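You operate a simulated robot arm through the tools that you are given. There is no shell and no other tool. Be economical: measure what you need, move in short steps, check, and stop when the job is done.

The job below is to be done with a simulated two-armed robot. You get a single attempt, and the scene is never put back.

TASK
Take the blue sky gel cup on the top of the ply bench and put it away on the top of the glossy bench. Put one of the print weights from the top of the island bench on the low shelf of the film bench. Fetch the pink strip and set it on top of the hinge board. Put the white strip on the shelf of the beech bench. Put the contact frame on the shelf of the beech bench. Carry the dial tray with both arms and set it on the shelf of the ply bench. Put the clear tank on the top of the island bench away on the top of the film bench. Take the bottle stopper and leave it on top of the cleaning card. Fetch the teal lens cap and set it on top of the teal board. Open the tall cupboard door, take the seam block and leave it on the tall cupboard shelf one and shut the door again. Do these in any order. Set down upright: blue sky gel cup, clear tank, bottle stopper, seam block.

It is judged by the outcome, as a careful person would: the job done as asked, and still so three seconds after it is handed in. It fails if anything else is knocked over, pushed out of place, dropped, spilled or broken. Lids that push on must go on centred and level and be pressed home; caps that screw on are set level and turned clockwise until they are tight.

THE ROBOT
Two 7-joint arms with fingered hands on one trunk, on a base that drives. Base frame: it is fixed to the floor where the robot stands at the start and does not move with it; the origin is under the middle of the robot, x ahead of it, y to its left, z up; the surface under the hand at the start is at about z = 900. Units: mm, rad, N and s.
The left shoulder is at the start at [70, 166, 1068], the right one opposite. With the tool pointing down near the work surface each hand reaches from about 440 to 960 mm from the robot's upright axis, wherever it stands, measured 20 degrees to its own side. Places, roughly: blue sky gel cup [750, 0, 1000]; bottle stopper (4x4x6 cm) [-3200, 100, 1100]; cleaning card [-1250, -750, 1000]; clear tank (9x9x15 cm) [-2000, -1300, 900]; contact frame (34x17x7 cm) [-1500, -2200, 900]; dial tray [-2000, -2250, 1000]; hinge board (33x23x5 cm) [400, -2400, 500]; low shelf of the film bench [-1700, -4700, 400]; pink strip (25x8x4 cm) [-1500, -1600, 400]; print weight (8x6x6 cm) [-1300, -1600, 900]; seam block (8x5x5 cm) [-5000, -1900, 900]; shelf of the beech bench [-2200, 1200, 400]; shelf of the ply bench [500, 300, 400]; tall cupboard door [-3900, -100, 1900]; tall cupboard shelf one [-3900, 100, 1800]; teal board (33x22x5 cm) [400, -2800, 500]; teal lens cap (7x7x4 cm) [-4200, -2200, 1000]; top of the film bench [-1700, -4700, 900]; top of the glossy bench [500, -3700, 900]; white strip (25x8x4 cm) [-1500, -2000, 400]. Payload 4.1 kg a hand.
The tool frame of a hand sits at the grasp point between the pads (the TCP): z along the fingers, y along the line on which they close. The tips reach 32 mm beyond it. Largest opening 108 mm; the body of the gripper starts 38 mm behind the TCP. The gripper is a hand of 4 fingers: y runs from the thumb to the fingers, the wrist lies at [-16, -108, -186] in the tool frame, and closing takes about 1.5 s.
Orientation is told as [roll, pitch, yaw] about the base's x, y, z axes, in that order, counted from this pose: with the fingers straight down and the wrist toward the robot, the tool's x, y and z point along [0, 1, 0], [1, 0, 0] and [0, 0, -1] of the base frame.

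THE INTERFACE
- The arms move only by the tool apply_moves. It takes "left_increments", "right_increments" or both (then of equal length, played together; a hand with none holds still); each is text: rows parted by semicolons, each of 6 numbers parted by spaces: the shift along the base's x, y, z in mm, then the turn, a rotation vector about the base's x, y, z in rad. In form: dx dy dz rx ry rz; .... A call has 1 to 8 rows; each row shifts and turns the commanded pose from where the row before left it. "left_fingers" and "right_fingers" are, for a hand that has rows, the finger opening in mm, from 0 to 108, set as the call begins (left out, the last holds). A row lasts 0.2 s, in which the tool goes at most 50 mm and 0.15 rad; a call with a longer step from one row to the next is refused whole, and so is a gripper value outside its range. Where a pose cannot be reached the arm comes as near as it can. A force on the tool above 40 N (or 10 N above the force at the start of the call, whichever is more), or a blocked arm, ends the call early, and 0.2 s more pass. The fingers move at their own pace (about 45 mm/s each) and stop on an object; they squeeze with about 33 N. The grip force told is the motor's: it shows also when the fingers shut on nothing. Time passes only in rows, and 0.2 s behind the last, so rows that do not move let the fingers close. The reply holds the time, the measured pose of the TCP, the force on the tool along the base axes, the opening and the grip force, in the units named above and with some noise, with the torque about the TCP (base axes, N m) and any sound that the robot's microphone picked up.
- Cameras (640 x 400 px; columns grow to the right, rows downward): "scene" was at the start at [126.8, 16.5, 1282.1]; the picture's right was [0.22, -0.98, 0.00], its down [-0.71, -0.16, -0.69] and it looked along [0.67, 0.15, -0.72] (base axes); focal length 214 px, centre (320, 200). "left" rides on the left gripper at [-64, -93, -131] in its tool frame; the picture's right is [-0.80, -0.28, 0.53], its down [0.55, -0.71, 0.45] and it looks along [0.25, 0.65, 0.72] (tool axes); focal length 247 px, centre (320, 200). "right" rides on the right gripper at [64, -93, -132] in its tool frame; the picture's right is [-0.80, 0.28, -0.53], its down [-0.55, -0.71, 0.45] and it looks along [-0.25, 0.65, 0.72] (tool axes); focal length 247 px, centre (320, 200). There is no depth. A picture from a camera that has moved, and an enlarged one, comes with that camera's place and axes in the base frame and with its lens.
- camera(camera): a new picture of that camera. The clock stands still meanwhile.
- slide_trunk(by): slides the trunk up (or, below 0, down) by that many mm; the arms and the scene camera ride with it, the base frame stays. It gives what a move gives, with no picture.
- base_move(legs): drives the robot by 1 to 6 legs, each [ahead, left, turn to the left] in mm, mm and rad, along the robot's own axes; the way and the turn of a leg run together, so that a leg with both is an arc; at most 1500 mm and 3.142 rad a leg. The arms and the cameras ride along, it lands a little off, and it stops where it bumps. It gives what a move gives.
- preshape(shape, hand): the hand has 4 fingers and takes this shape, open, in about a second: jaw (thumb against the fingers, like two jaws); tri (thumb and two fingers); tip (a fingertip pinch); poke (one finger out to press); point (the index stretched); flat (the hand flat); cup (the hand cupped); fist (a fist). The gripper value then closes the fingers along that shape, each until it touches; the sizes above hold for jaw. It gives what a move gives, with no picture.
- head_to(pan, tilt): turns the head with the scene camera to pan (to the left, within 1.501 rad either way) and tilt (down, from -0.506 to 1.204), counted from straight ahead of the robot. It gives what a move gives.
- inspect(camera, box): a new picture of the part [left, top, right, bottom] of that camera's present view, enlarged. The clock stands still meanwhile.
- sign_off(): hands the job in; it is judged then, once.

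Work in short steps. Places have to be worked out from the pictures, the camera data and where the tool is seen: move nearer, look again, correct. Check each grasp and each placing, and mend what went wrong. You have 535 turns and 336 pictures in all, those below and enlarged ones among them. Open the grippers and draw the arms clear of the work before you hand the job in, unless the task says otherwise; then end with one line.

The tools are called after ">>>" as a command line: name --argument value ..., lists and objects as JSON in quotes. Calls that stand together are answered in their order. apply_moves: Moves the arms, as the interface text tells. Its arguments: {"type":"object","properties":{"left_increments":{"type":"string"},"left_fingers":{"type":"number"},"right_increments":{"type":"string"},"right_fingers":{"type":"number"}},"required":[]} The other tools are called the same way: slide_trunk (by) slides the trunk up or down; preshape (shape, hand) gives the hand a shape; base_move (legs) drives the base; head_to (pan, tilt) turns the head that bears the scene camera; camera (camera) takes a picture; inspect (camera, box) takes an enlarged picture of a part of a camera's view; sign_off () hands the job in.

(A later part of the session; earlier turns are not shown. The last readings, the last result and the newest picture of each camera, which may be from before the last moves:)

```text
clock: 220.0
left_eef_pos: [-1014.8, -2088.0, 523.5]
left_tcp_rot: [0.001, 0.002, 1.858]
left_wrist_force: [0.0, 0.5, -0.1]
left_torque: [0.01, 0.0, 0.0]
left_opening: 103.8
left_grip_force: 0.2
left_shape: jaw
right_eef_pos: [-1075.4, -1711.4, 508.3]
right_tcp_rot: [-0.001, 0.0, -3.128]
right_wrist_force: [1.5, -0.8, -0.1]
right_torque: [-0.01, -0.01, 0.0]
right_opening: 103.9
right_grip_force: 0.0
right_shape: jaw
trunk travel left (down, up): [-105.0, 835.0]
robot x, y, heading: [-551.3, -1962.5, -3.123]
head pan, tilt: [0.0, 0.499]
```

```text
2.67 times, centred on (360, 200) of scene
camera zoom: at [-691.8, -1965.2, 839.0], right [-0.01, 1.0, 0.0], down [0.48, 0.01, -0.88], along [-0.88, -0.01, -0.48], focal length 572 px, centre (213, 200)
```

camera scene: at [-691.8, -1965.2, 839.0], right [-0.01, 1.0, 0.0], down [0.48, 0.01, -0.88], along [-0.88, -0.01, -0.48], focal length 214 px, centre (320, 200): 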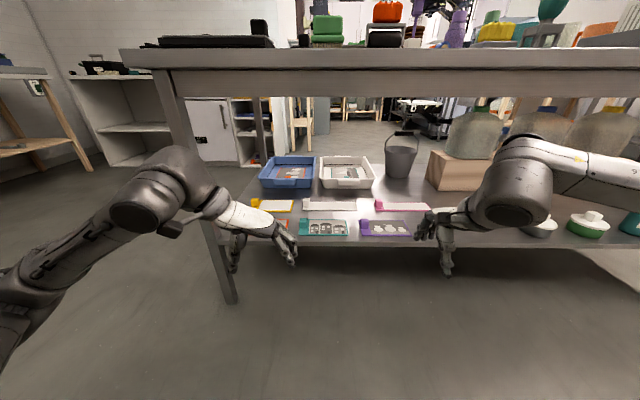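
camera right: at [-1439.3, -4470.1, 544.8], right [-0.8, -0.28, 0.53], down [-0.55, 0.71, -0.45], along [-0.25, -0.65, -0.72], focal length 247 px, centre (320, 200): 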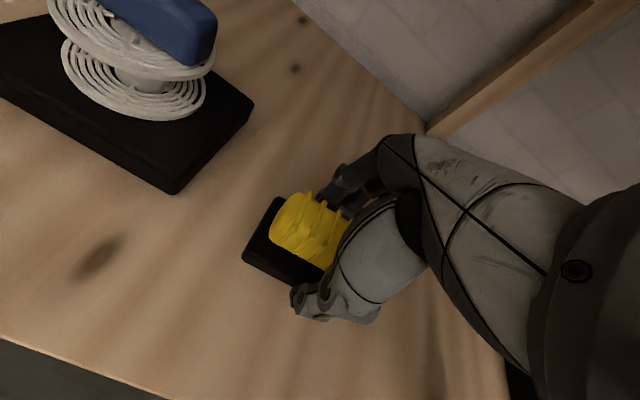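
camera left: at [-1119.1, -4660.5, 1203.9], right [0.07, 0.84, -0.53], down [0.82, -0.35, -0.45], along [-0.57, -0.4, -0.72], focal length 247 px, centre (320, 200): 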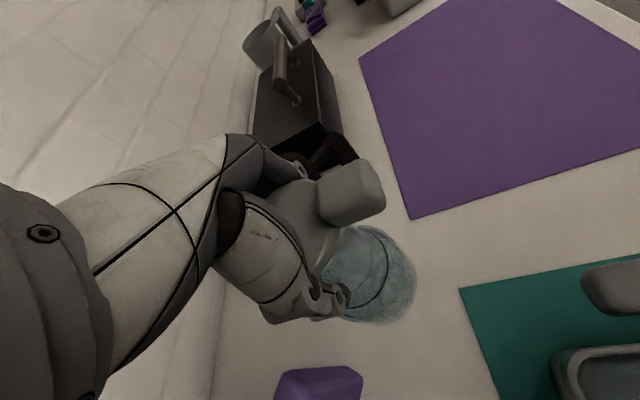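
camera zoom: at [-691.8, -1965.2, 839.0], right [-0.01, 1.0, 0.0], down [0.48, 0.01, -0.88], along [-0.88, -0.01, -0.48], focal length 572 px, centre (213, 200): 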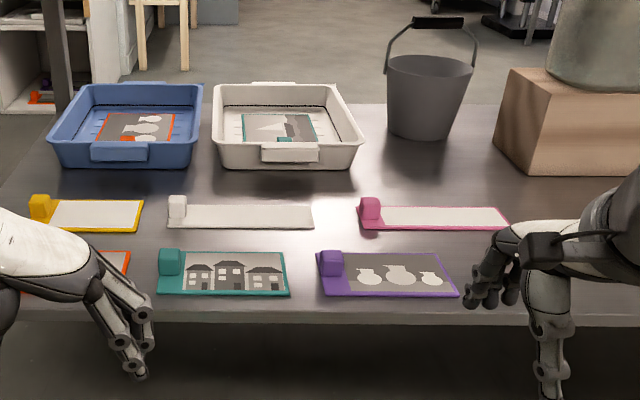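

The strips carry a cube knob of about 38 mm at their left ends, pink near [-1545, -1695] and white near [-1545, -2025]. I'll place the robot between them at y≈-1860 and straighten the left hand.

>>> base_move --legs '[[0, 0, -0.018], [100, -100, 0]]'

>>> apply_moves --left_increments "0 0 0 0 0 0.145;0 0 0 0 0 0.145;0 0 0 0 0 0.145;0 0 0 0 0 0.145;0 0 0 0 0 0.145;0 0 0 0 0 0.145;0 0 0 0 0 0.145;0 0 0 0 0 0.145"

>>> apply_moves --left_increments "0 0 0 0 0 0.135;-20 0 -10 0 0 0;-40 0 -10 0 0 0;-40 0 -10 0 0 0;-40 0 -10 0 0 0" --right_increments "0 0 0 0 0 0;-20 0 -10 0 0 0;-40 0 -10 0 0 0;-40 0 -10 0 0 0;-40 0 -10 0 0 0"

>>> camera --camera "scene"

```text
clock: 221.6
left_eef_pos: [-1116.0, -1979.6, 522.6]
left_tcp_rot: [0.0, 0.002, 1.839]
left_wrist_force: [0.5, 0.4, -0.1]
left_torque: [0.0, 0.02, -0.01]
left_opening: 104.0
left_grip_force: 0.0
left_shape: jaw
right_eef_pos: [-1171.0, -1602.3, 508.2]
right_tcp_rot: [-0.001, -0.001, 3.138]
right_wrist_force: [0.3, -0.3, 0.2]
right_torque: [-0.04, 0.0, -0.03]
right_opening: 104.0
right_grip_force: 0.1
right_shape: jaw
trunk travel left (down, up): [-105.0, 835.0]
robot x, y, heading: [-649.5, -1861.2, 3.141]
head pan, tilt: [0.0, 0.499]
```

```text
clock: 223.4
left_eef_pos: [-1152.6, -1965.2, 534.7]
left_tcp_rot: [0.027, 0.001, 2.895]
left_wrist_force: [0.6, -0.9, 0.2]
left_torque: [-0.02, 0.0, 0.0]
left_opening: 103.9
left_grip_force: 0.0
left_shape: jaw
left hand out of reach, approached as far as the arm can: row 3, 4, 5, 6, 7, 8
right_eef_pos: [-1170.4, -1602.0, 509.5]
right_tcp_rot: [0.001, 0.001, 3.137]
right_wrist_force: [0.4, -0.5, -0.1]
right_torque: [-0.01, 0.0, -0.04]
right_opening: 103.7
right_grip_force: 0.0
right_shape: jaw
trunk travel left (down, up): [-105.0, 835.0]
robot x, y, heading: [-649.7, -1859.8, 3.135]
head pan, tilt: [0.0, 0.499]
```

```text
clock: 224.6
left_eef_pos: [-1294.2, -1964.8, 494.6]
left_tcp_rot: [0.026, 0.002, 3.026]
left_wrist_force: [-0.3, 0.4, 0.5]
left_torque: [-0.01, 0.04, 0.03]
left_opening: 104.0
left_grip_force: 0.0
left_shape: jaw
right_eef_pos: [-1309.9, -1602.1, 469.3]
right_tcp_rot: [0.0, -0.001, 3.136]
right_wrist_force: [-0.1, -0.6, -0.5]
right_torque: [0.02, -0.06, 0.01]
right_opening: 104.1
right_grip_force: 0.1
right_shape: jaw
trunk travel left (down, up): [-105.0, 835.0]
robot x, y, heading: [-649.7, -1860.3, 3.141]
head pan, tilt: [0.0, 0.499]
```

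```text
255 pictures are left
camera scene: at [-792.5, -1862.1, 838.9], right [0.0, 1.0, 0.0], down [0.48, 0.0, -0.88], along [-0.88, 0.0, -0.48], focal length 214 px, centre (320, 200)
```

scene: 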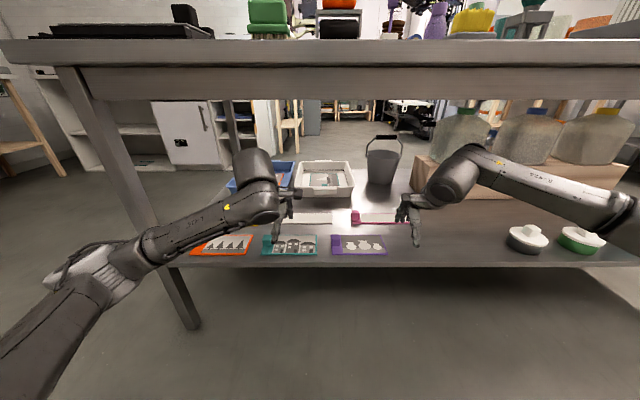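

Both hands are under the island top. I'll use the hand cameras to locate the knobs.

>>> camera --camera "right"

>>> camera --camera "left"

>>> inspect --camera "scene" --box '[220, 170, 440, 280]'

```text
254 pictures are left
camera right: at [-1218.4, -1665.6, 600.4], right [-0.28, 0.8, 0.53], down [0.71, 0.55, -0.45], along [-0.65, 0.25, -0.72], focal length 247 px, centre (320, 200)
```

right: 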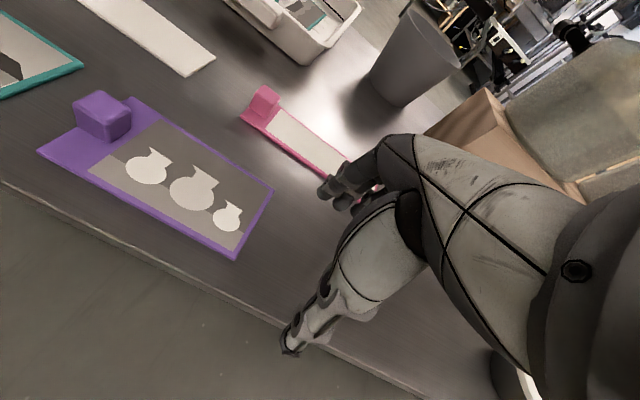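

```text
253 pictures are left
camera left: at [-1194.3, -1908.2, 625.7], right [0.37, 0.75, -0.55], down [0.64, -0.64, -0.43], along [-0.68, -0.19, -0.71], focal length 247 px, centre (320, 200)
```

left: 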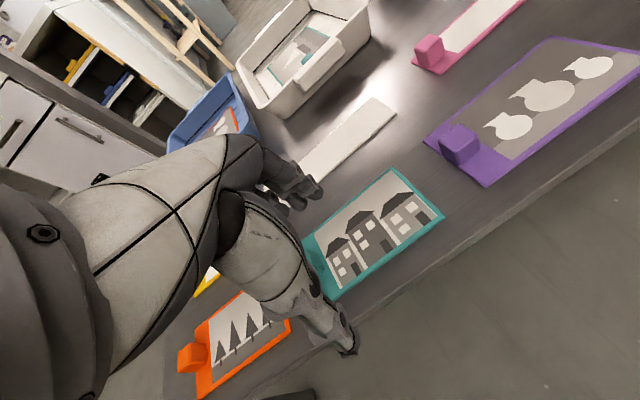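

```text
2.91 times, centred on (330, 225) of scene
camera zoom: at [-792.5, -1862.1, 838.9], right [0.0, 1.0, 0.0], down [0.48, 0.0, -0.88], along [-0.88, 0.0, -0.48], focal length 624 px, centre (291, 127)
```

zoom: 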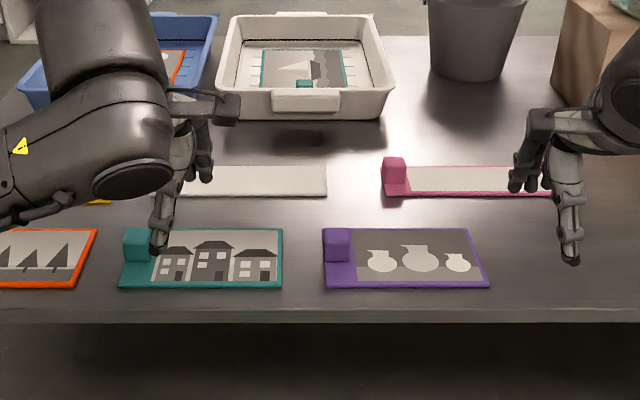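

Triangulating puts the pink knob at [-1526, -1715, ~368], with the shelf at about z=345. I'll move the right hand above it.

>>> apply_moves --right_increments "-43 -23 -5 0 0 0;-43 -23 -5 0 0 0;-43 -23 -5 0 0 0;-43 -22 -5 0 0 0;-44 -22 -5 0 0 0" --right_fingers 80

>>> camera --camera "right"

>>> inspect --camera "scene" --box '[220, 170, 440, 280]'

```text
clock: 225.8
left_eef_pos: [-1292.9, -1965.8, 495.4]
left_tcp_rot: [0.027, 0.002, 3.026]
left_wrist_force: [-0.3, 0.3, -0.3]
left_torque: [-0.02, 0.02, 0.0]
left_opening: 104.1
left_grip_force: 0.0
left_shape: jaw
right_eef_pos: [-1527.6, -1713.2, 443.9]
right_tcp_rot: [-0.002, -0.001, 3.138]
right_wrist_force: [0.0, -0.3, -0.4]
right_torque: [-0.04, -0.03, -0.02]
right_opening: 79.9
right_grip_force: 0.0
right_shape: jaw
trunk travel left (down, up): [-105.0, 835.0]
robot x, y, heading: [-650.7, -1866.2, 3.136]
head pan, tilt: [0.0, 0.499]
```

```text
251 pictures are left
camera right: at [-1434.7, -1777.9, 575.4], right [-0.28, 0.8, 0.53], down [0.71, 0.55, -0.45], along [-0.65, 0.25, -0.72], focal length 247 px, centre (320, 200)
```

right: 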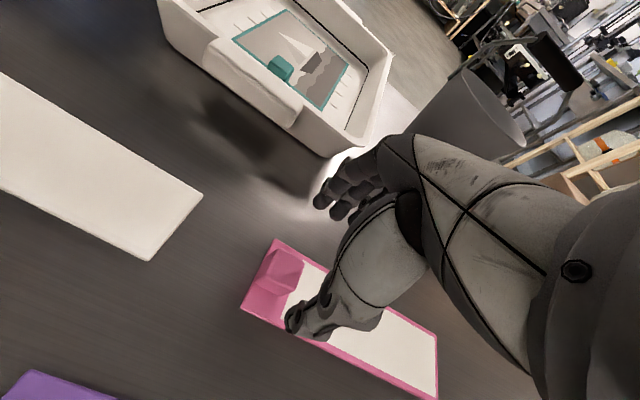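

```text
2.91 times, centred on (330, 225) of scene
camera zoom: at [-792.6, -1861.9, 838.9], right [0.0, 1.0, 0.0], down [0.48, 0.0, -0.88], along [-0.88, 0.0, -0.48], focal length 624 px, centre (291, 127)
```

zoom: 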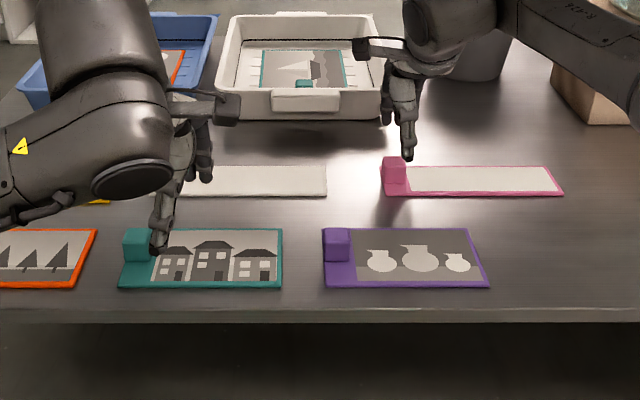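

The tool axis falls within about 6 mm of the knob. I'll nudge y by -5 and descend to just above the plate.

>>> apply_moves --right_increments "1 -5 -20 0 0 0;0 0 -20 0 0 0;0 0 -8 0 0 0;0 0 -4 0 0 0;0 0 -3 0 0 0"

>>> camera --camera "right"

```text
clock: 227.0
left_eef_pos: [-1293.8, -1966.0, 497.0]
left_tcp_rot: [0.026, 0.002, 3.027]
left_wrist_force: [0.4, 0.1, 0.4]
left_torque: [-0.03, -0.03, -0.02]
left_opening: 104.1
left_grip_force: 0.1
left_shape: jaw
right_eef_pos: [-1525.6, -1719.6, 388.9]
right_tcp_rot: [-0.002, -0.001, 3.138]
right_wrist_force: [-0.1, -0.8, 0.0]
right_torque: [-0.02, 0.0, 0.0]
right_opening: 80.2
right_grip_force: 0.0
right_shape: jaw
trunk travel left (down, up): [-105.0, 835.0]
robot x, y, heading: [-650.5, -1858.8, 3.135]
head pan, tilt: [0.0, 0.499]
```

```text
249 pictures are left
camera right: at [-1434.0, -1783.2, 520.0], right [-0.28, 0.8, 0.53], down [0.71, 0.55, -0.45], along [-0.65, 0.25, -0.72], focal length 247 px, centre (320, 200)
```

right: 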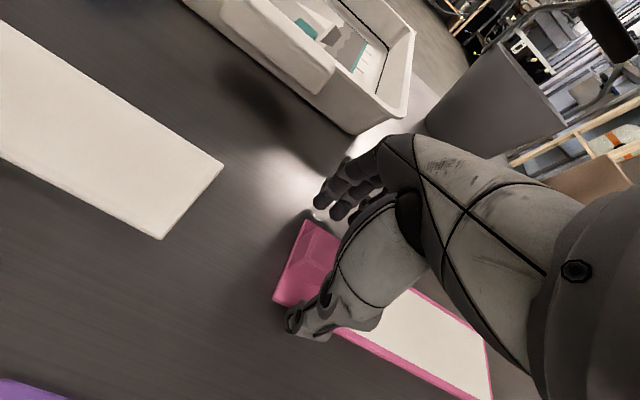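

The knob is between thumb and fingers. I'll close.

>>> apply_moves --right_increments "0 0 -2 0 0 0;0 0 0 0 0 0;0 0 0 0 0 0;0 0 0 0 0 0;0 0 0 0 0 0;0 0 0 0 0 0;0 0 0 0 0 0" --right_fingers 5

>>> apply_moves --right_increments "0 0 10 0 0 0;0 0 20 0 0 0"

>>> camera --camera "right"

```text
clock: 228.6
left_eef_pos: [-1292.5, -1964.4, 495.8]
left_tcp_rot: [0.028, -0.001, 3.028]
left_wrist_force: [1.0, 0.7, 0.2]
left_torque: [0.01, -0.04, -0.01]
left_opening: 104.0
left_grip_force: 0.0
left_shape: jaw
right_eef_pos: [-1525.5, -1719.0, 387.4]
right_tcp_rot: [-0.001, 0.0, 3.138]
right_wrist_force: [0.0, 1.3, 3.0]
right_torque: [0.02, 0.08, -0.07]
right_opening: 53.0
right_grip_force: 32.5
right_shape: jaw
trunk travel left (down, up): [-105.0, 835.0]
robot x, y, heading: [-648.4, -1862.7, 3.136]
head pan, tilt: [0.0, 0.499]
```

```text
clock: 229.2
left_eef_pos: [-1292.7, -1964.3, 495.8]
left_tcp_rot: [0.026, 0.003, 3.027]
left_wrist_force: [-0.4, 0.8, 0.6]
left_torque: [-0.02, -0.02, -0.03]
left_opening: 104.0
left_grip_force: 0.1
left_shape: jaw
right_eef_pos: [-1525.1, -1720.4, 416.0]
right_tcp_rot: [-0.001, 0.0, 3.137]
right_wrist_force: [-0.2, -0.1, 0.1]
right_torque: [-0.05, -0.01, -0.01]
right_opening: 52.2
right_grip_force: 32.6
right_shape: jaw
trunk travel left (down, up): [-105.0, 835.0]
robot x, y, heading: [-648.2, -1862.2, 3.139]
head pan, tilt: [0.0, 0.499]
```

```text
248 pictures are left
camera right: at [-1433.6, -1783.2, 546.8], right [-0.28, 0.8, 0.53], down [0.71, 0.55, -0.45], along [-0.65, 0.25, -0.72], focal length 247 px, centre (320, 200)
```

right: 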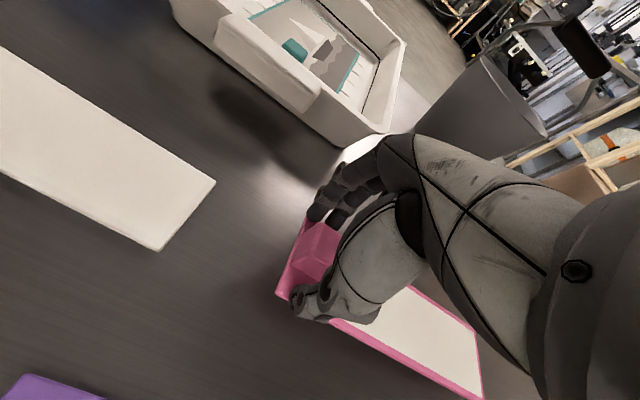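

The opening reads 52 mm. I'll lift further and check that the strip comes along.

>>> apply_moves --right_increments "0 0 30 0 0 0;0 0 30 0 0 0"

>>> inspect --camera "scene" --box '[220, 150, 440, 280]'

```text
clock: 229.8
left_eef_pos: [-1293.3, -1966.1, 495.2]
left_tcp_rot: [0.027, 0.0, 3.024]
left_wrist_force: [-0.5, -0.3, -0.8]
left_torque: [0.01, 0.0, -0.02]
left_opening: 104.0
left_grip_force: 0.1
left_shape: jaw
right_eef_pos: [-1525.0, -1719.7, 476.1]
right_tcp_rot: [0.001, 0.001, 3.138]
right_wrist_force: [-0.3, 0.1, -0.7]
right_torque: [-0.05, 0.03, -0.04]
right_opening: 51.9
right_grip_force: 33.2
right_shape: jaw
trunk travel left (down, up): [-105.0, 835.0]
robot x, y, heading: [-648.2, -1861.9, 3.138]
head pan, tilt: [0.0, 0.499]
```

```text
2.91 times, centred on (330, 215) of scene
camera zoom: at [-792.5, -1862.1, 838.9], right [0.0, 1.0, 0.0], down [0.48, 0.0, -0.88], along [-0.88, 0.0, -0.48], focal length 624 px, centre (291, 156)
```

zoom: 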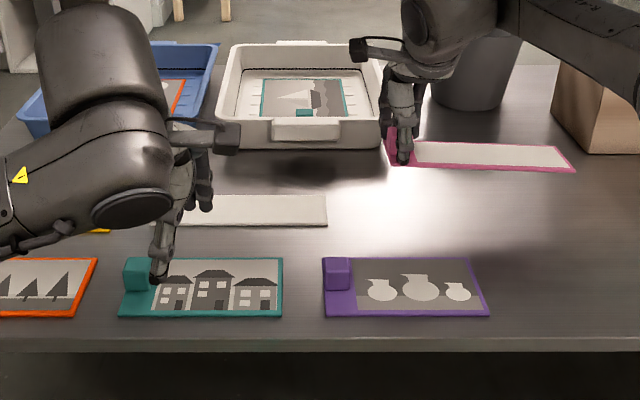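

The pink strip is lifted and held. I'll draw it back out and move the left hand above the white knob, near [-1527, -2021].

>>> apply_moves --right_increments "0 0 40 0 0 0;45 0 0 0 0 0;45 0 0 0 0 0;45 0 0 0 0 0;45 0 0 0 0 0;45 0 0 0 0 0;45 0 0 0 0 0;45 0 0 0 0 0" --left_increments "0 0 0 0 0 0.11;-40 -9 -8 -0.027 0 0;-40 -9 -8 0 0 0;-40 -9 -8 0 0 0;-40 -9 -8 0 0 0;-40 -9 -8 0 0 0;-34 -10 -10 0 0 0;0 0 0 0 0 0" --left_fingers 80

>>> camera --camera "left"

>>> camera --camera "scene"

```text
clock: 231.6
left_eef_pos: [-1526.7, -2019.9, 444.9]
left_tcp_rot: [0.053, 0.0, 3.135]
left_wrist_force: [0.1, 0.1, -0.1]
left_torque: [0.03, 0.03, -0.01]
left_opening: 80.2
left_grip_force: 0.1
left_shape: jaw
right_eef_pos: [-1209.6, -1719.3, 516.0]
right_tcp_rot: [0.001, 0.0, 3.138]
right_wrist_force: [0.4, 0.1, -0.5]
right_torque: [-0.03, 0.01, 0.03]
right_opening: 51.9
right_grip_force: 32.5
right_shape: jaw
trunk travel left (down, up): [-105.0, 835.0]
robot x, y, heading: [-645.5, -1860.1, 3.139]
head pan, tilt: [0.0, 0.499]
```

```text
246 pictures are left
camera left: at [-1434.6, -1948.9, 573.0], right [0.29, 0.77, -0.57], down [0.7, -0.58, -0.42], along [-0.65, -0.28, -0.7], focal length 247 px, centre (320, 200)
```

left: 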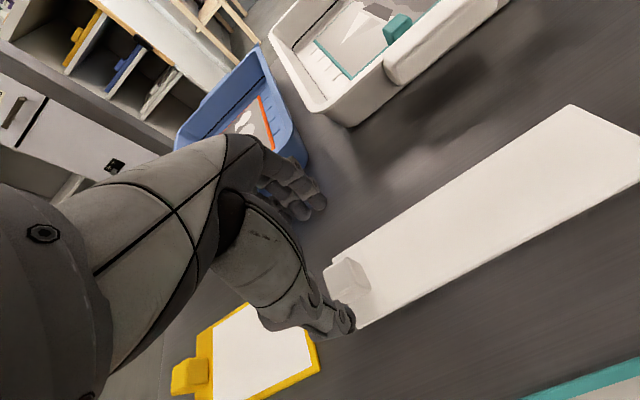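

```text
245 pictures are left
camera scene: at [-792.6, -1862.1, 838.9], right [0.0, 1.0, 0.0], down [0.48, 0.0, -0.88], along [-0.88, 0.0, -0.48], focal length 214 px, centre (320, 200)
```

scene: 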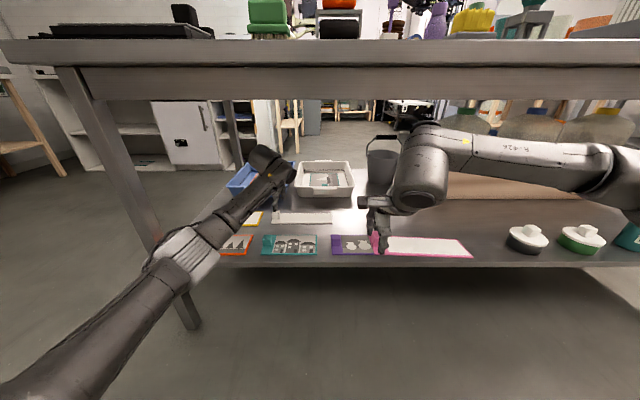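

The white knob sits right on the tool axis. I'll level the small roll and descend to z≈389.

>>> apply_moves --left_increments "0 0 -15 0.053 0 0;0 0 -20 0 0 0;0 0 -12 0 0 0;0 0 -6 0 0 0;0 0 -4 0 0 0"

>>> camera --camera "left"

```text
clock: 232.8
left_eef_pos: [-1526.8, -2019.7, 387.7]
left_tcp_rot: [0.004, 0.003, 3.137]
left_wrist_force: [0.0, 0.0, -0.9]
left_torque: [0.01, -0.01, 0.02]
left_opening: 80.4
left_grip_force: 0.1
left_shape: jaw
right_eef_pos: [-1211.0, -1718.8, 514.8]
right_tcp_rot: [-0.001, -0.001, 3.138]
right_wrist_force: [-0.2, -0.6, 0.2]
right_torque: [-0.02, 0.02, -0.01]
right_opening: 52.1
right_grip_force: 32.5
right_shape: jaw
trunk travel left (down, up): [-105.0, 835.0]
robot x, y, heading: [-646.5, -1859.7, 3.136]
head pan, tilt: [0.0, 0.499]
```

```text
244 pictures are left
camera left: at [-1434.8, -1955.8, 519.2], right [0.29, 0.8, -0.53], down [0.7, -0.55, -0.45], along [-0.65, -0.25, -0.72], focal length 247 px, centre (320, 200)
```

left: 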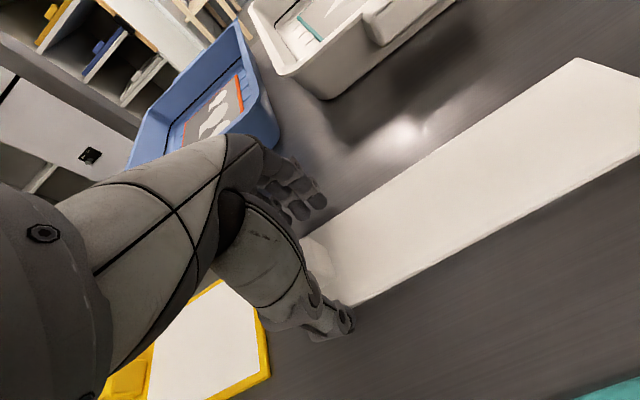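

The knob appears about 10 mm toward -y of the tool axis. I'll shift and close.

>>> apply_moves --left_increments "0 -8 0 0 0 0;0 0 -1 0 0 0"

>>> apply_moves --left_increments "0 0 0 0 0 0;0 0 0 0 0 0;0 0 0 0 0 0;0 0 0 0 0 0;0 0 0 0 0 0;0 0 0 0 0 0;0 0 10 0 0 0;0 0 20 0 0 0" --left_fingers 5

>>> camera --camera "left"

```text
clock: 233.4
left_eef_pos: [-1527.7, -2028.3, 386.5]
left_tcp_rot: [0.002, -0.001, 3.135]
left_wrist_force: [-0.2, 0.1, 0.0]
left_torque: [0.01, 0.03, 0.01]
left_opening: 80.2
left_grip_force: 0.2
left_shape: jaw
right_eef_pos: [-1210.2, -1718.2, 515.1]
right_tcp_rot: [-0.001, 0.0, 3.138]
right_wrist_force: [1.5, 0.0, -0.9]
right_torque: [-0.04, 0.0, 0.01]
right_opening: 52.2
right_grip_force: 32.9
right_shape: jaw
trunk travel left (down, up): [-105.0, 835.0]
robot x, y, heading: [-648.9, -1861.6, 3.14]
head pan, tilt: [0.0, 0.499]
```

```text
clock: 235.2
left_eef_pos: [-1525.9, -2027.9, 416.0]
left_tcp_rot: [0.0, 0.0, 3.137]
left_wrist_force: [-0.2, -0.4, -0.2]
left_torque: [-0.02, 0.05, -0.01]
left_opening: 52.2
left_grip_force: 33.0
left_shape: jaw
right_eef_pos: [-1210.7, -1718.9, 517.2]
right_tcp_rot: [0.001, 0.001, 3.138]
right_wrist_force: [-0.3, 0.0, -0.6]
right_torque: [-0.02, -0.01, 0.0]
right_opening: 51.7
right_grip_force: 33.5
right_shape: jaw
trunk travel left (down, up): [-105.0, 835.0]
robot x, y, heading: [-648.2, -1863.5, 3.144]
head pan, tilt: [0.0, 0.499]
```

```text
243 pictures are left
camera left: at [-1434.5, -1963.7, 548.4], right [0.29, 0.8, -0.53], down [0.7, -0.55, -0.45], along [-0.65, -0.25, -0.72], focal length 247 px, centre (320, 200)
```

left: 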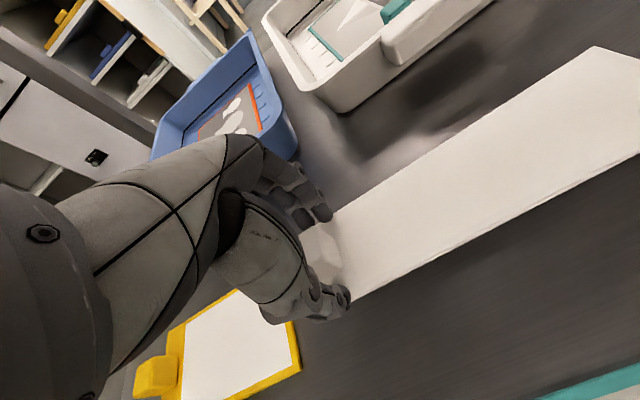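

The white strip is gripped too. I'll raise it and draw it out, keeping it clear of the right hand.

>>> apply_moves --left_increments "0 -5 30 0 0 0;0 -5 40 0 0 0;45 -5 20 0 0 0;45 -5 0 0 0 0;45 -5 0 0 0 0;45 -5 0 0 0 0;45 0 0 0 0 0;45 0 0 0 0 0"

>>> camera --camera "scene"

```text
clock: 237.0
left_eef_pos: [-1256.8, -2059.7, 505.2]
left_tcp_rot: [0.002, 0.003, 3.136]
left_wrist_force: [0.0, 0.2, -1.0]
left_torque: [-0.03, 0.01, 0.03]
left_opening: 51.5
left_grip_force: 33.5
left_shape: jaw
right_eef_pos: [-1210.0, -1718.8, 516.6]
right_tcp_rot: [0.001, 0.0, 3.137]
right_wrist_force: [-0.2, 0.6, -1.0]
right_torque: [-0.04, 0.04, 0.02]
right_opening: 51.7
right_grip_force: 33.3
right_shape: jaw
trunk travel left (down, up): [-105.0, 835.0]
robot x, y, heading: [-649.7, -1862.4, 3.137]
head pan, tilt: [0.0, 0.499]
```

```text
242 pictures are left
camera scene: at [-792.7, -1861.9, 838.9], right [0.0, 1.0, 0.0], down [0.48, 0.0, -0.88], along [-0.88, 0.0, -0.48], focal length 214 px, centre (320, 200)
```

scene: 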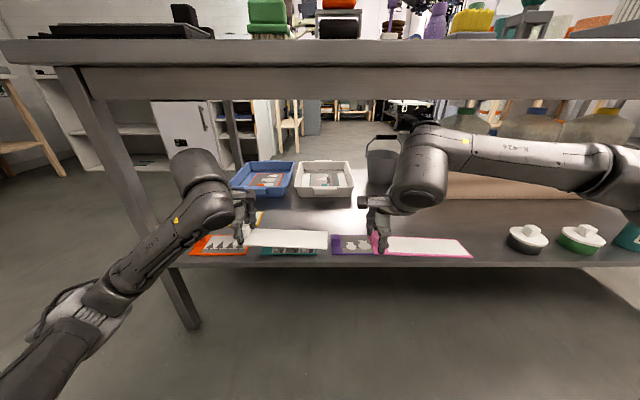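

Both strips are held. I'll draw the hands in, back off, and turn to face the white bench.

>>> apply_moves --left_increments "45 0 0 0 0 0;45 0 0 0 0 0;30 0 0 0 0 0" --right_increments "40 0 0 0 0 0;40 0 0 0 0 0;0 0 0 0 0 0"

>>> base_move --legs '[[-120, 0, 0], [0, 0, 1.571], [0, 0, 1.571], [0, -290, 0]]'

>>> camera --camera "scene"

```text
clock: 237.8
left_eef_pos: [-1174.7, -2059.0, 507.7]
left_tcp_rot: [0.001, 0.0, 3.136]
left_wrist_force: [0.2, -0.5, -0.2]
left_torque: [-0.01, -0.01, -0.03]
left_opening: 51.4
left_grip_force: 33.0
left_shape: jaw
left hand out of reach, approached as far as the arm can: row 2, 3
right_eef_pos: [-1130.3, -1718.8, 515.8]
right_tcp_rot: [0.002, -0.001, 3.137]
right_wrist_force: [-0.2, 0.1, 0.4]
right_torque: [-0.04, 0.02, -0.04]
right_opening: 52.0
right_grip_force: 33.0
right_shape: jaw
trunk travel left (down, up): [-105.0, 835.0]
robot x, y, heading: [-648.9, -1863.8, 3.14]
head pan, tilt: [0.0, 0.499]
```

```text
clock: 248.3
left_eef_pos: [-7.9, -1962.8, 507.5]
left_tcp_rot: [0.001, 0.0, -0.017]
left_wrist_force: [-0.2, -0.2, -0.9]
left_torque: [0.02, 0.0, -0.03]
left_opening: 39.4
left_grip_force: 33.2
left_shape: jaw
right_eef_pos: [-55.4, -2302.4, 515.3]
right_tcp_rot: [0.0, 0.0, -0.016]
right_wrist_force: [-0.1, 0.7, -1.0]
right_torque: [-0.02, 0.01, -0.01]
right_opening: 39.9
right_grip_force: 32.8
right_shape: jaw
trunk travel left (down, up): [-105.0, 835.0]
robot x, y, heading: [-537.4, -2156.9, -0.015]
head pan, tilt: [0.0, 0.499]
```

```text
241 pictures are left
camera scene: at [-394.8, -2157.4, 838.9], right [-0.01, -1.0, 0.0], down [-0.48, 0.01, -0.88], along [0.88, -0.01, -0.48], focal length 214 px, centre (320, 200)
```

scene: 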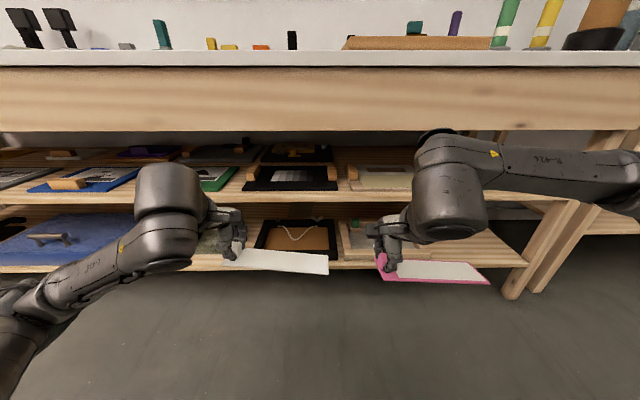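

Both grips settled to about 39 mm and the strips still hang level. I'll zoom in on the boards on the shelf.

>>> inspect --camera "scene" --box '[220, 120, 500, 300]'

>>> camera --camera "right"

```text
2.22 times, centred on (360, 210) of scene
camera zoom: at [-394.8, -2157.4, 838.9], right [-0.01, -1.0, 0.0], down [-0.48, 0.01, -0.88], along [0.88, -0.01, -0.48], focal length 477 px, centre (231, 178)
```

zoom: 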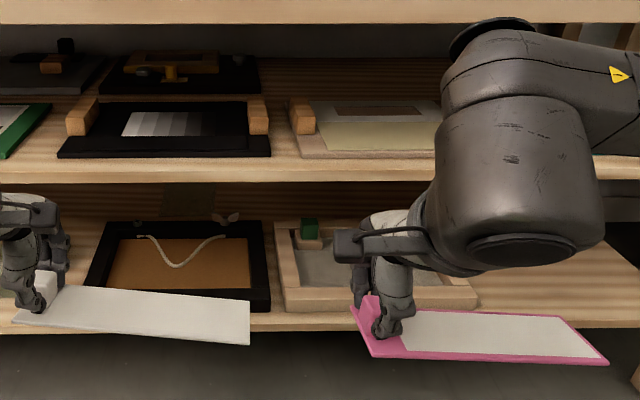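

```text
239 pictures are left
camera right: at [-147.5, -2235.4, 647.6], right [0.27, -0.8, 0.53], down [-0.71, -0.54, -0.45], along [0.65, -0.26, -0.72], focal length 247 px, centre (320, 200)
```

right: 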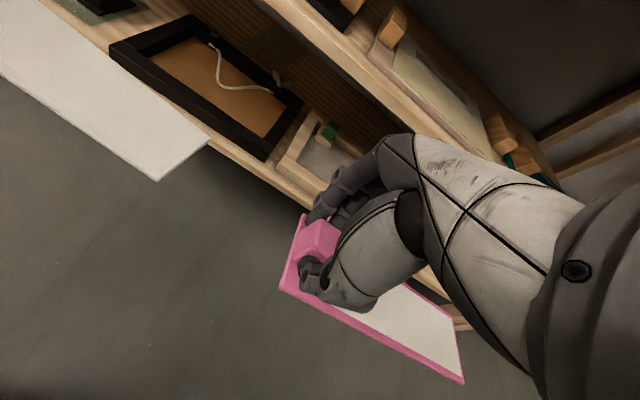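

The beige board at about [405, -2418] is the hinge board. The bench apron hangs to z≈737, so a vertical hand would not fit in; I need the strip held by a hand tilted nearly horizontal. I'll go to the glossy bench's empty low shelf to set the strip down and re-grasp it.

>>> base_move --legs '[[0, 0, 0.016], [0, -1150, 0]]'

>>> camera --camera "scene"

>>> camera --camera "right"

```text
clock: 254.5
left_eef_pos: [-8.2, -3099.4, 509.2]
left_tcp_rot: [0.002, 0.002, -0.001]
left_wrist_force: [0.6, -0.1, -0.1]
left_torque: [0.04, 0.01, -0.01]
left_opening: 39.7
left_grip_force: 32.8
left_shape: jaw
right_eef_pos: [-50.6, -3438.8, 516.1]
right_tcp_rot: [-0.001, 0.0, 0.002]
right_wrist_force: [-0.3, -0.2, 0.0]
right_torque: [0.06, -0.01, 0.03]
right_opening: 39.6
right_grip_force: 33.3
right_shape: jaw
trunk travel left (down, up): [-105.0, 835.0]
robot x, y, heading: [-529.5, -3301.7, 0.004]
head pan, tilt: [0.0, 0.499]
```

```text
238 pictures are left
camera scene: at [-392.3, -3300.1, 838.9], right [0.0, -1.0, 0.0], down [-0.48, 0.0, -0.88], along [0.88, 0.0, -0.48], focal length 214 px, centre (320, 200)
```

scene: 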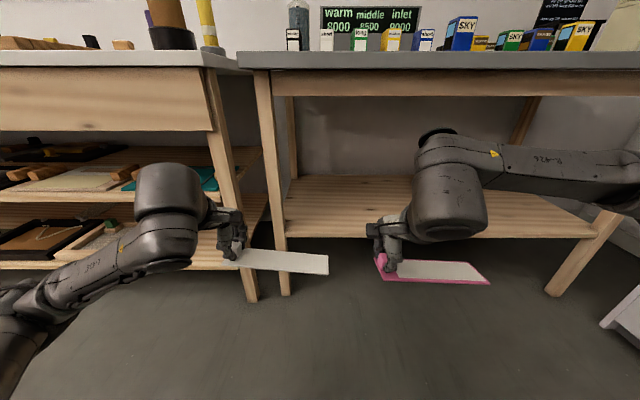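

```text
237 pictures are left
camera right: at [-143.6, -3373.7, 647.6], right [0.28, -0.8, 0.53], down [-0.7, -0.55, -0.45], along [0.65, -0.25, -0.72], focal length 247 px, centre (320, 200)
```

right: 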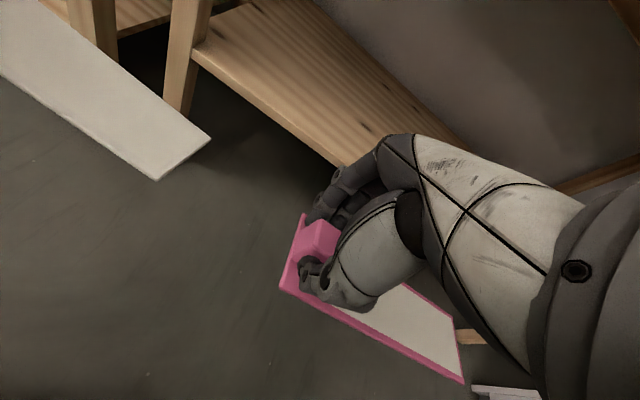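

The glossy bench's low shelf is empty. I'll reach in with the right hand to about x=310 and lower towards the shelf.

>>> apply_moves --right_increments "45 0 0 0 0 0;45 0 0 0 0 0;45 0 0 0 0 0;45 0 0 0 0 0;45 0 0 0 0 0;45 0 -15 0 0 0;45 0 -20 0 0 0;45 0 -20 0 0 0"

>>> camera --camera "right"

>>> camera --camera "scene"

```text
clock: 256.3
left_eef_pos: [-8.1, -3098.9, 508.0]
left_tcp_rot: [0.002, 0.001, 0.0]
left_wrist_force: [0.2, -0.1, -0.1]
left_torque: [-0.01, 0.01, 0.03]
left_opening: 39.5
left_grip_force: 33.3
left_shape: jaw
right_eef_pos: [309.8, -3440.0, 461.0]
right_tcp_rot: [-0.001, 0.0, 0.003]
right_wrist_force: [0.6, -1.5, -0.7]
right_torque: [0.07, 0.01, -0.03]
right_opening: 39.7
right_grip_force: 32.7
right_shape: jaw
trunk travel left (down, up): [-105.0, 835.0]
robot x, y, heading: [-530.6, -3299.5, 0.007]
head pan, tilt: [0.0, 0.499]
```

```text
236 pictures are left
camera right: at [216.9, -3374.3, 592.2], right [0.28, -0.8, 0.53], down [-0.7, -0.55, -0.45], along [0.65, -0.25, -0.72], focal length 247 px, centre (320, 200)
```

right: 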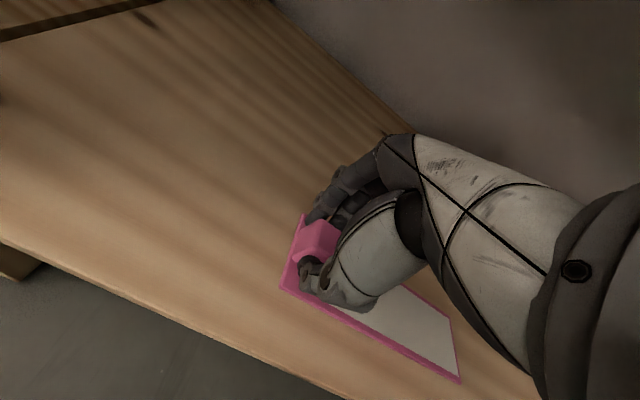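

```text
235 pictures are left
camera scene: at [-392.2, -3300.1, 838.9], right [0.0, -1.0, 0.0], down [-0.48, 0.0, -0.88], along [0.88, 0.0, -0.48], focal length 214 px, centre (320, 200)
```

scene: 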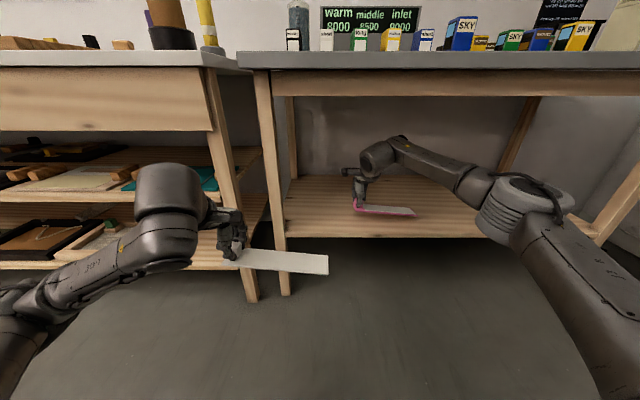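

The strip is over the shelf. I'll lower it stepwise; the call stops on contact.

>>> apply_moves --right_increments "0 0 -6 0 0 0;0 0 -6 0 0 0;0 0 -5 0 0 0;0 0 -5 0 0 0;0 0 -4 0 0 0;0 0 -4 0 0 0;0 0 -4 0 0 0;0 0 -4 0 0 0"

>>> inspect --camera "scene" --box '[320, 140, 480, 240]'

```text
clock: 258.1
left_eef_pos: [-7.4, -3099.7, 508.3]
left_tcp_rot: [0.003, 0.0, 0.0]
left_wrist_force: [0.1, 0.8, 0.4]
left_torque: [0.05, 0.01, -0.02]
left_opening: 39.5
left_grip_force: 32.8
left_shape: jaw
right_eef_pos: [309.1, -3439.1, 423.1]
right_tcp_rot: [0.001, -0.001, 0.001]
right_wrist_force: [0.1, -0.3, -0.5]
right_torque: [0.03, 0.0, 0.03]
right_opening: 39.6
right_grip_force: 33.1
right_shape: jaw
trunk travel left (down, up): [-105.0, 835.0]
robot x, y, heading: [-533.5, -3298.3, 0.005]
head pan, tilt: [0.0, 0.499]
```

```text
4.00 times, centred on (400, 190) of scene
camera zoom: at [-392.2, -3300.0, 838.9], right [0.0, -1.0, 0.0], down [-0.48, 0.0, -0.88], along [0.88, 0.0, -0.48], focal length 858 px, centre (0, 240)
```

zoom: 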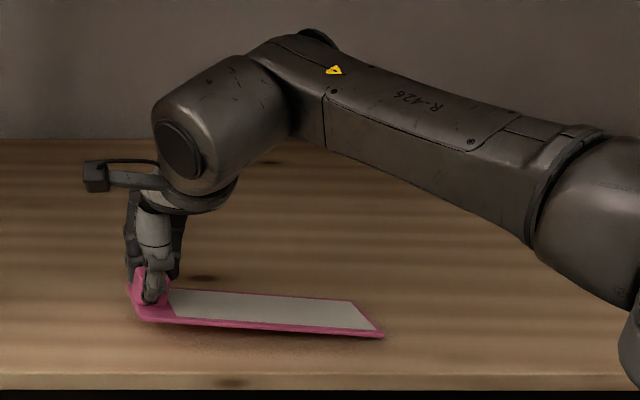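

>>> apply_moves --right_increments "0 0 -4 0 0 0;0 0 -4 0 0 0;0 0 -4 0 0 0;0 0 -4 0 0 0;0 0 -4 0 0 0;0 0 -4 0 0 0;0 0 -3 0 0 0;0 0 -3 0 0 0"

>>> inspect --camera "scene" --box '[320, 140, 480, 240]'

```text
clock: 259.9
left_eef_pos: [-9.6, -3099.1, 508.3]
left_tcp_rot: [0.001, -0.001, -0.001]
left_wrist_force: [-1.1, -0.5, -1.0]
left_torque: [0.05, -0.01, 0.01]
left_opening: 39.4
left_grip_force: 33.2
left_shape: jaw
right_eef_pos: [309.4, -3439.1, 393.6]
right_tcp_rot: [0.001, -0.003, 0.002]
right_wrist_force: [-1.2, 0.4, 5.1]
right_torque: [-0.08, -0.16, 0.02]
right_opening: 40.0
right_grip_force: 32.8
right_shape: jaw
trunk travel left (down, up): [-105.0, 835.0]
robot x, y, heading: [-526.6, -3301.3, 0.003]
head pan, tilt: [0.0, 0.499]
```

```text
4.00 times, centred on (400, 190) of scene
camera zoom: at [-392.7, -3300.0, 839.1], right [0.0, -1.0, 0.0], down [-0.48, 0.0, -0.88], along [0.88, 0.0, -0.48], focal length 858 px, centre (0, 240)
```

zoom: 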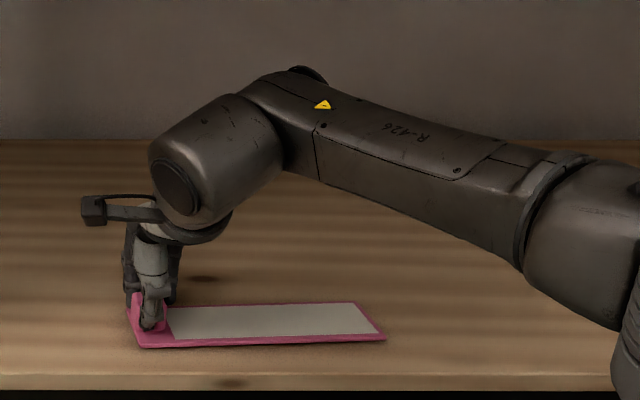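

It's resting on the shelf (surface at about z=350). I'll release, rise, draw back a bit, then start turning the hand.

>>> apply_moves --right_increments "0 0 0.5 0 0 0;0 0 0 0 0 0;0 0 0 0 0 0;0 0 0 0 0 0;0 0 20 0 0 0;0 0 30 0 0 0;0 0 30 0 0 0;-40 0 0 0 0 0" --right_fingers 90

>>> apply_moves --right_increments "-40 0 0 0 0 -0.145;-40 0 0 0 0 -0.145;-30 0 0 0 0 -0.145;0 0 0 0 0 -0.145;0 0 0 0 0 -0.145;0 0 0 0 0 -0.145;0 0 0 0 0 -0.145;0 0 0 0 0 -0.145"

>>> apply_moves --right_increments "0 0 0 0 0 -0.137;0 0 0 0 0 -0.137;0 0 0 0 0 -0.137;0 0 0 0 -0.14 0;0 0 0 0 -0.14 0;0 0 0 0 -0.14 0;0 0 0 0 -0.14 0;0 0 0 0 -0.14 0"

>>> camera --camera "scene"

```text
clock: 261.7
left_eef_pos: [-8.9, -3098.8, 508.2]
left_tcp_rot: [-0.001, 0.003, 0.001]
left_wrist_force: [-0.5, 0.4, -0.7]
left_torque: [0.05, 0.02, 0.0]
left_opening: 39.3
left_grip_force: 32.4
left_shape: jaw
right_eef_pos: [268.5, -3438.5, 473.6]
right_tcp_rot: [-0.001, 0.002, 0.002]
right_wrist_force: [-0.1, 0.3, 0.6]
right_torque: [-0.02, -0.01, 0.03]
right_opening: 90.2
right_grip_force: 0.0
right_shape: jaw
trunk travel left (down, up): [-105.0, 835.0]
robot x, y, heading: [-532.2, -3300.3, 0.004]
head pan, tilt: [0.0, 0.499]
```

```text
clock: 263.5
left_eef_pos: [-8.1, -3099.1, 508.0]
left_tcp_rot: [0.001, 0.002, -0.001]
left_wrist_force: [-0.1, 0.7, -0.3]
left_torque: [0.03, -0.01, -0.02]
left_opening: 39.6
left_grip_force: 32.8
left_shape: jaw
right_eef_pos: [159.6, -3439.6, 473.6]
right_tcp_rot: [-0.002, 0.001, -1.161]
right_wrist_force: [0.5, 0.3, -0.4]
right_torque: [-0.01, -0.04, -0.03]
right_opening: 90.0
right_grip_force: 0.1
right_shape: jaw
trunk travel left (down, up): [-105.0, 835.0]
robot x, y, heading: [-532.3, -3296.5, 0.008]
head pan, tilt: [0.0, 0.499]
```

```text
clock: 265.3
left_eef_pos: [-8.8, -3098.8, 508.8]
left_tcp_rot: [0.002, 0.003, 0.0]
left_wrist_force: [-1.1, -0.3, 0.3]
left_torque: [0.03, 0.01, 0.01]
left_opening: 39.5
left_grip_force: 33.0
left_shape: jaw
right_eef_pos: [160.2, -3439.1, 473.0]
right_tcp_rot: [0.701, 0.0, -1.57]
right_wrist_force: [-0.3, -0.3, 0.0]
right_torque: [0.01, 0.04, 0.01]
right_opening: 89.9
right_grip_force: 0.1
right_shape: jaw
trunk travel left (down, up): [-105.0, 835.0]
robot x, y, heading: [-530.6, -3299.2, 0.006]
head pan, tilt: [0.0, 0.499]
```

```text
232 pictures are left
camera scene: at [-392.2, -3300.0, 838.9], right [0.0, -1.0, 0.0], down [-0.48, 0.0, -0.88], along [0.88, 0.0, -0.48], focal length 214 px, centre (320, 200)
```

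scene: 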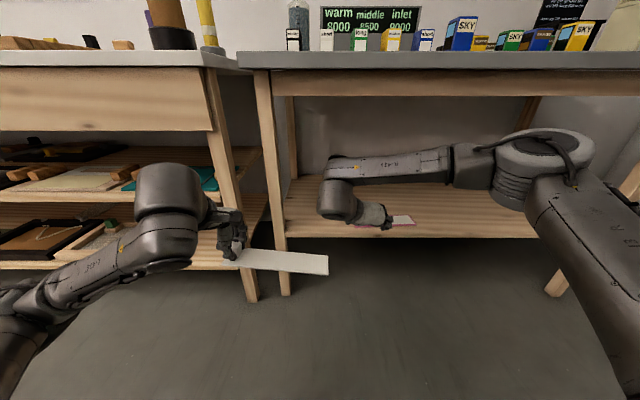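

The hand tilts well. I'll finish the pitch to about 1.2 rad and go to the start of a straight approach on the knob.

>>> apply_moves --right_increments "0 0 0 0 -0.125 0;0 0 0 0 -0.125 0;0 0 0 0 -0.125 0;0 0 0 0 -0.125 0;14 0 -18 0 0 0;14 0 -19 0 0 0" --right_fingers 95

>>> camera --camera "right"

>>> inspect --camera "scene" --box '[300, 130, 480, 250]'

```text
clock: 266.7
left_eef_pos: [-8.0, -3099.3, 508.0]
left_tcp_rot: [0.003, 0.001, 0.0]
left_wrist_force: [-0.4, 0.1, -0.5]
left_torque: [0.08, -0.01, -0.02]
left_opening: 39.5
left_grip_force: 33.2
left_shape: jaw
right_eef_pos: [187.7, -3439.2, 435.5]
right_tcp_rot: [1.201, 0.0, -1.573]
right_wrist_force: [-0.2, 0.7, 0.9]
right_torque: [-0.01, -0.01, -0.02]
right_opening: 94.9
right_grip_force: 0.0
right_shape: jaw
trunk travel left (down, up): [-105.0, 835.0]
robot x, y, heading: [-532.7, -3300.2, 0.002]
head pan, tilt: [0.0, 0.499]
```

```text
231 pictures are left
camera right: at [88.4, -3346.0, 544.5], right [-0.79, -0.28, -0.55], down [0.22, 0.71, -0.67], along [0.58, -0.65, -0.49], focal length 247 px, centre (320, 200)
```

right: 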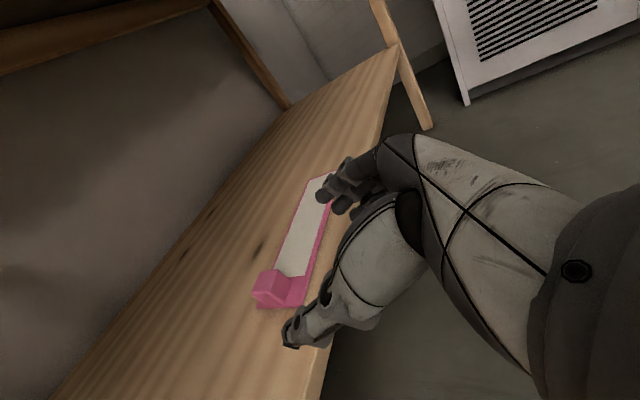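

```text
3.33 times, centred on (390, 190) of scene
camera zoom: at [-392.3, -3300.0, 839.0], right [0.0, -1.0, 0.0], down [-0.48, 0.0, -0.88], along [0.88, 0.0, -0.48], focal length 715 px, centre (87, 233)
```

zoom: 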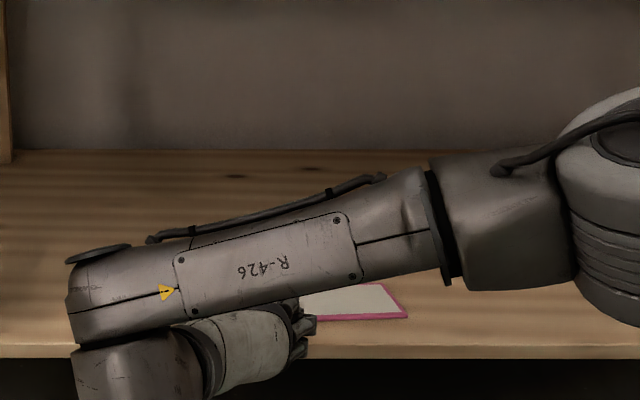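

The knob is at about [318, -3441, 372] and the tool axis points at it. I'll advance along the tool direction.

>>> apply_moves --right_increments "30 -0.5 -11 0 0 0;30 -0.5 -11 0 0 0;28 0 -10 0 0 0;20 0 -7 0 0 0;9 0 -3 0 0 0"

>>> camera --camera "right"

```text
clock: 267.9
left_eef_pos: [-8.0, -3098.4, 508.7]
left_tcp_rot: [0.0, 0.003, 0.0]
left_wrist_force: [-1.2, -1.1, -0.6]
left_torque: [0.05, 0.03, -0.03]
left_opening: 39.6
left_grip_force: 33.0
left_shape: jaw
right_eef_pos: [304.4, -3438.8, 393.2]
right_tcp_rot: [1.199, -0.001, -1.571]
right_wrist_force: [-0.5, -1.0, -0.1]
right_torque: [-0.04, 0.05, -0.02]
right_opening: 95.1
right_grip_force: 0.1
right_shape: jaw
trunk travel left (down, up): [-105.0, 835.0]
robot x, y, heading: [-530.3, -3299.1, 0.002]
head pan, tilt: [0.0, 0.499]
```

```text
229 pictures are left
camera right: at [205.1, -3345.9, 502.2], right [-0.79, -0.28, -0.55], down [0.22, 0.7, -0.68], along [0.58, -0.65, -0.49], focal length 247 px, centre (320, 200)
```

right: 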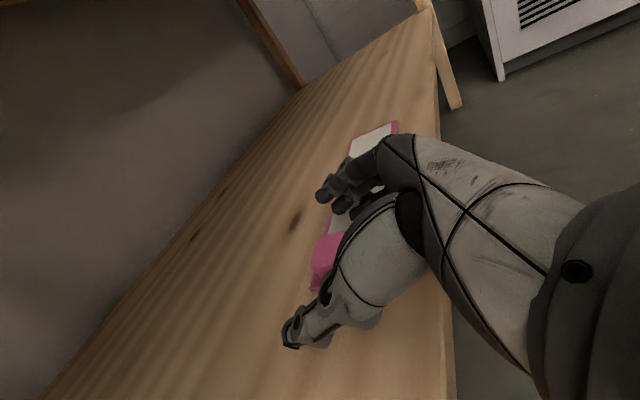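

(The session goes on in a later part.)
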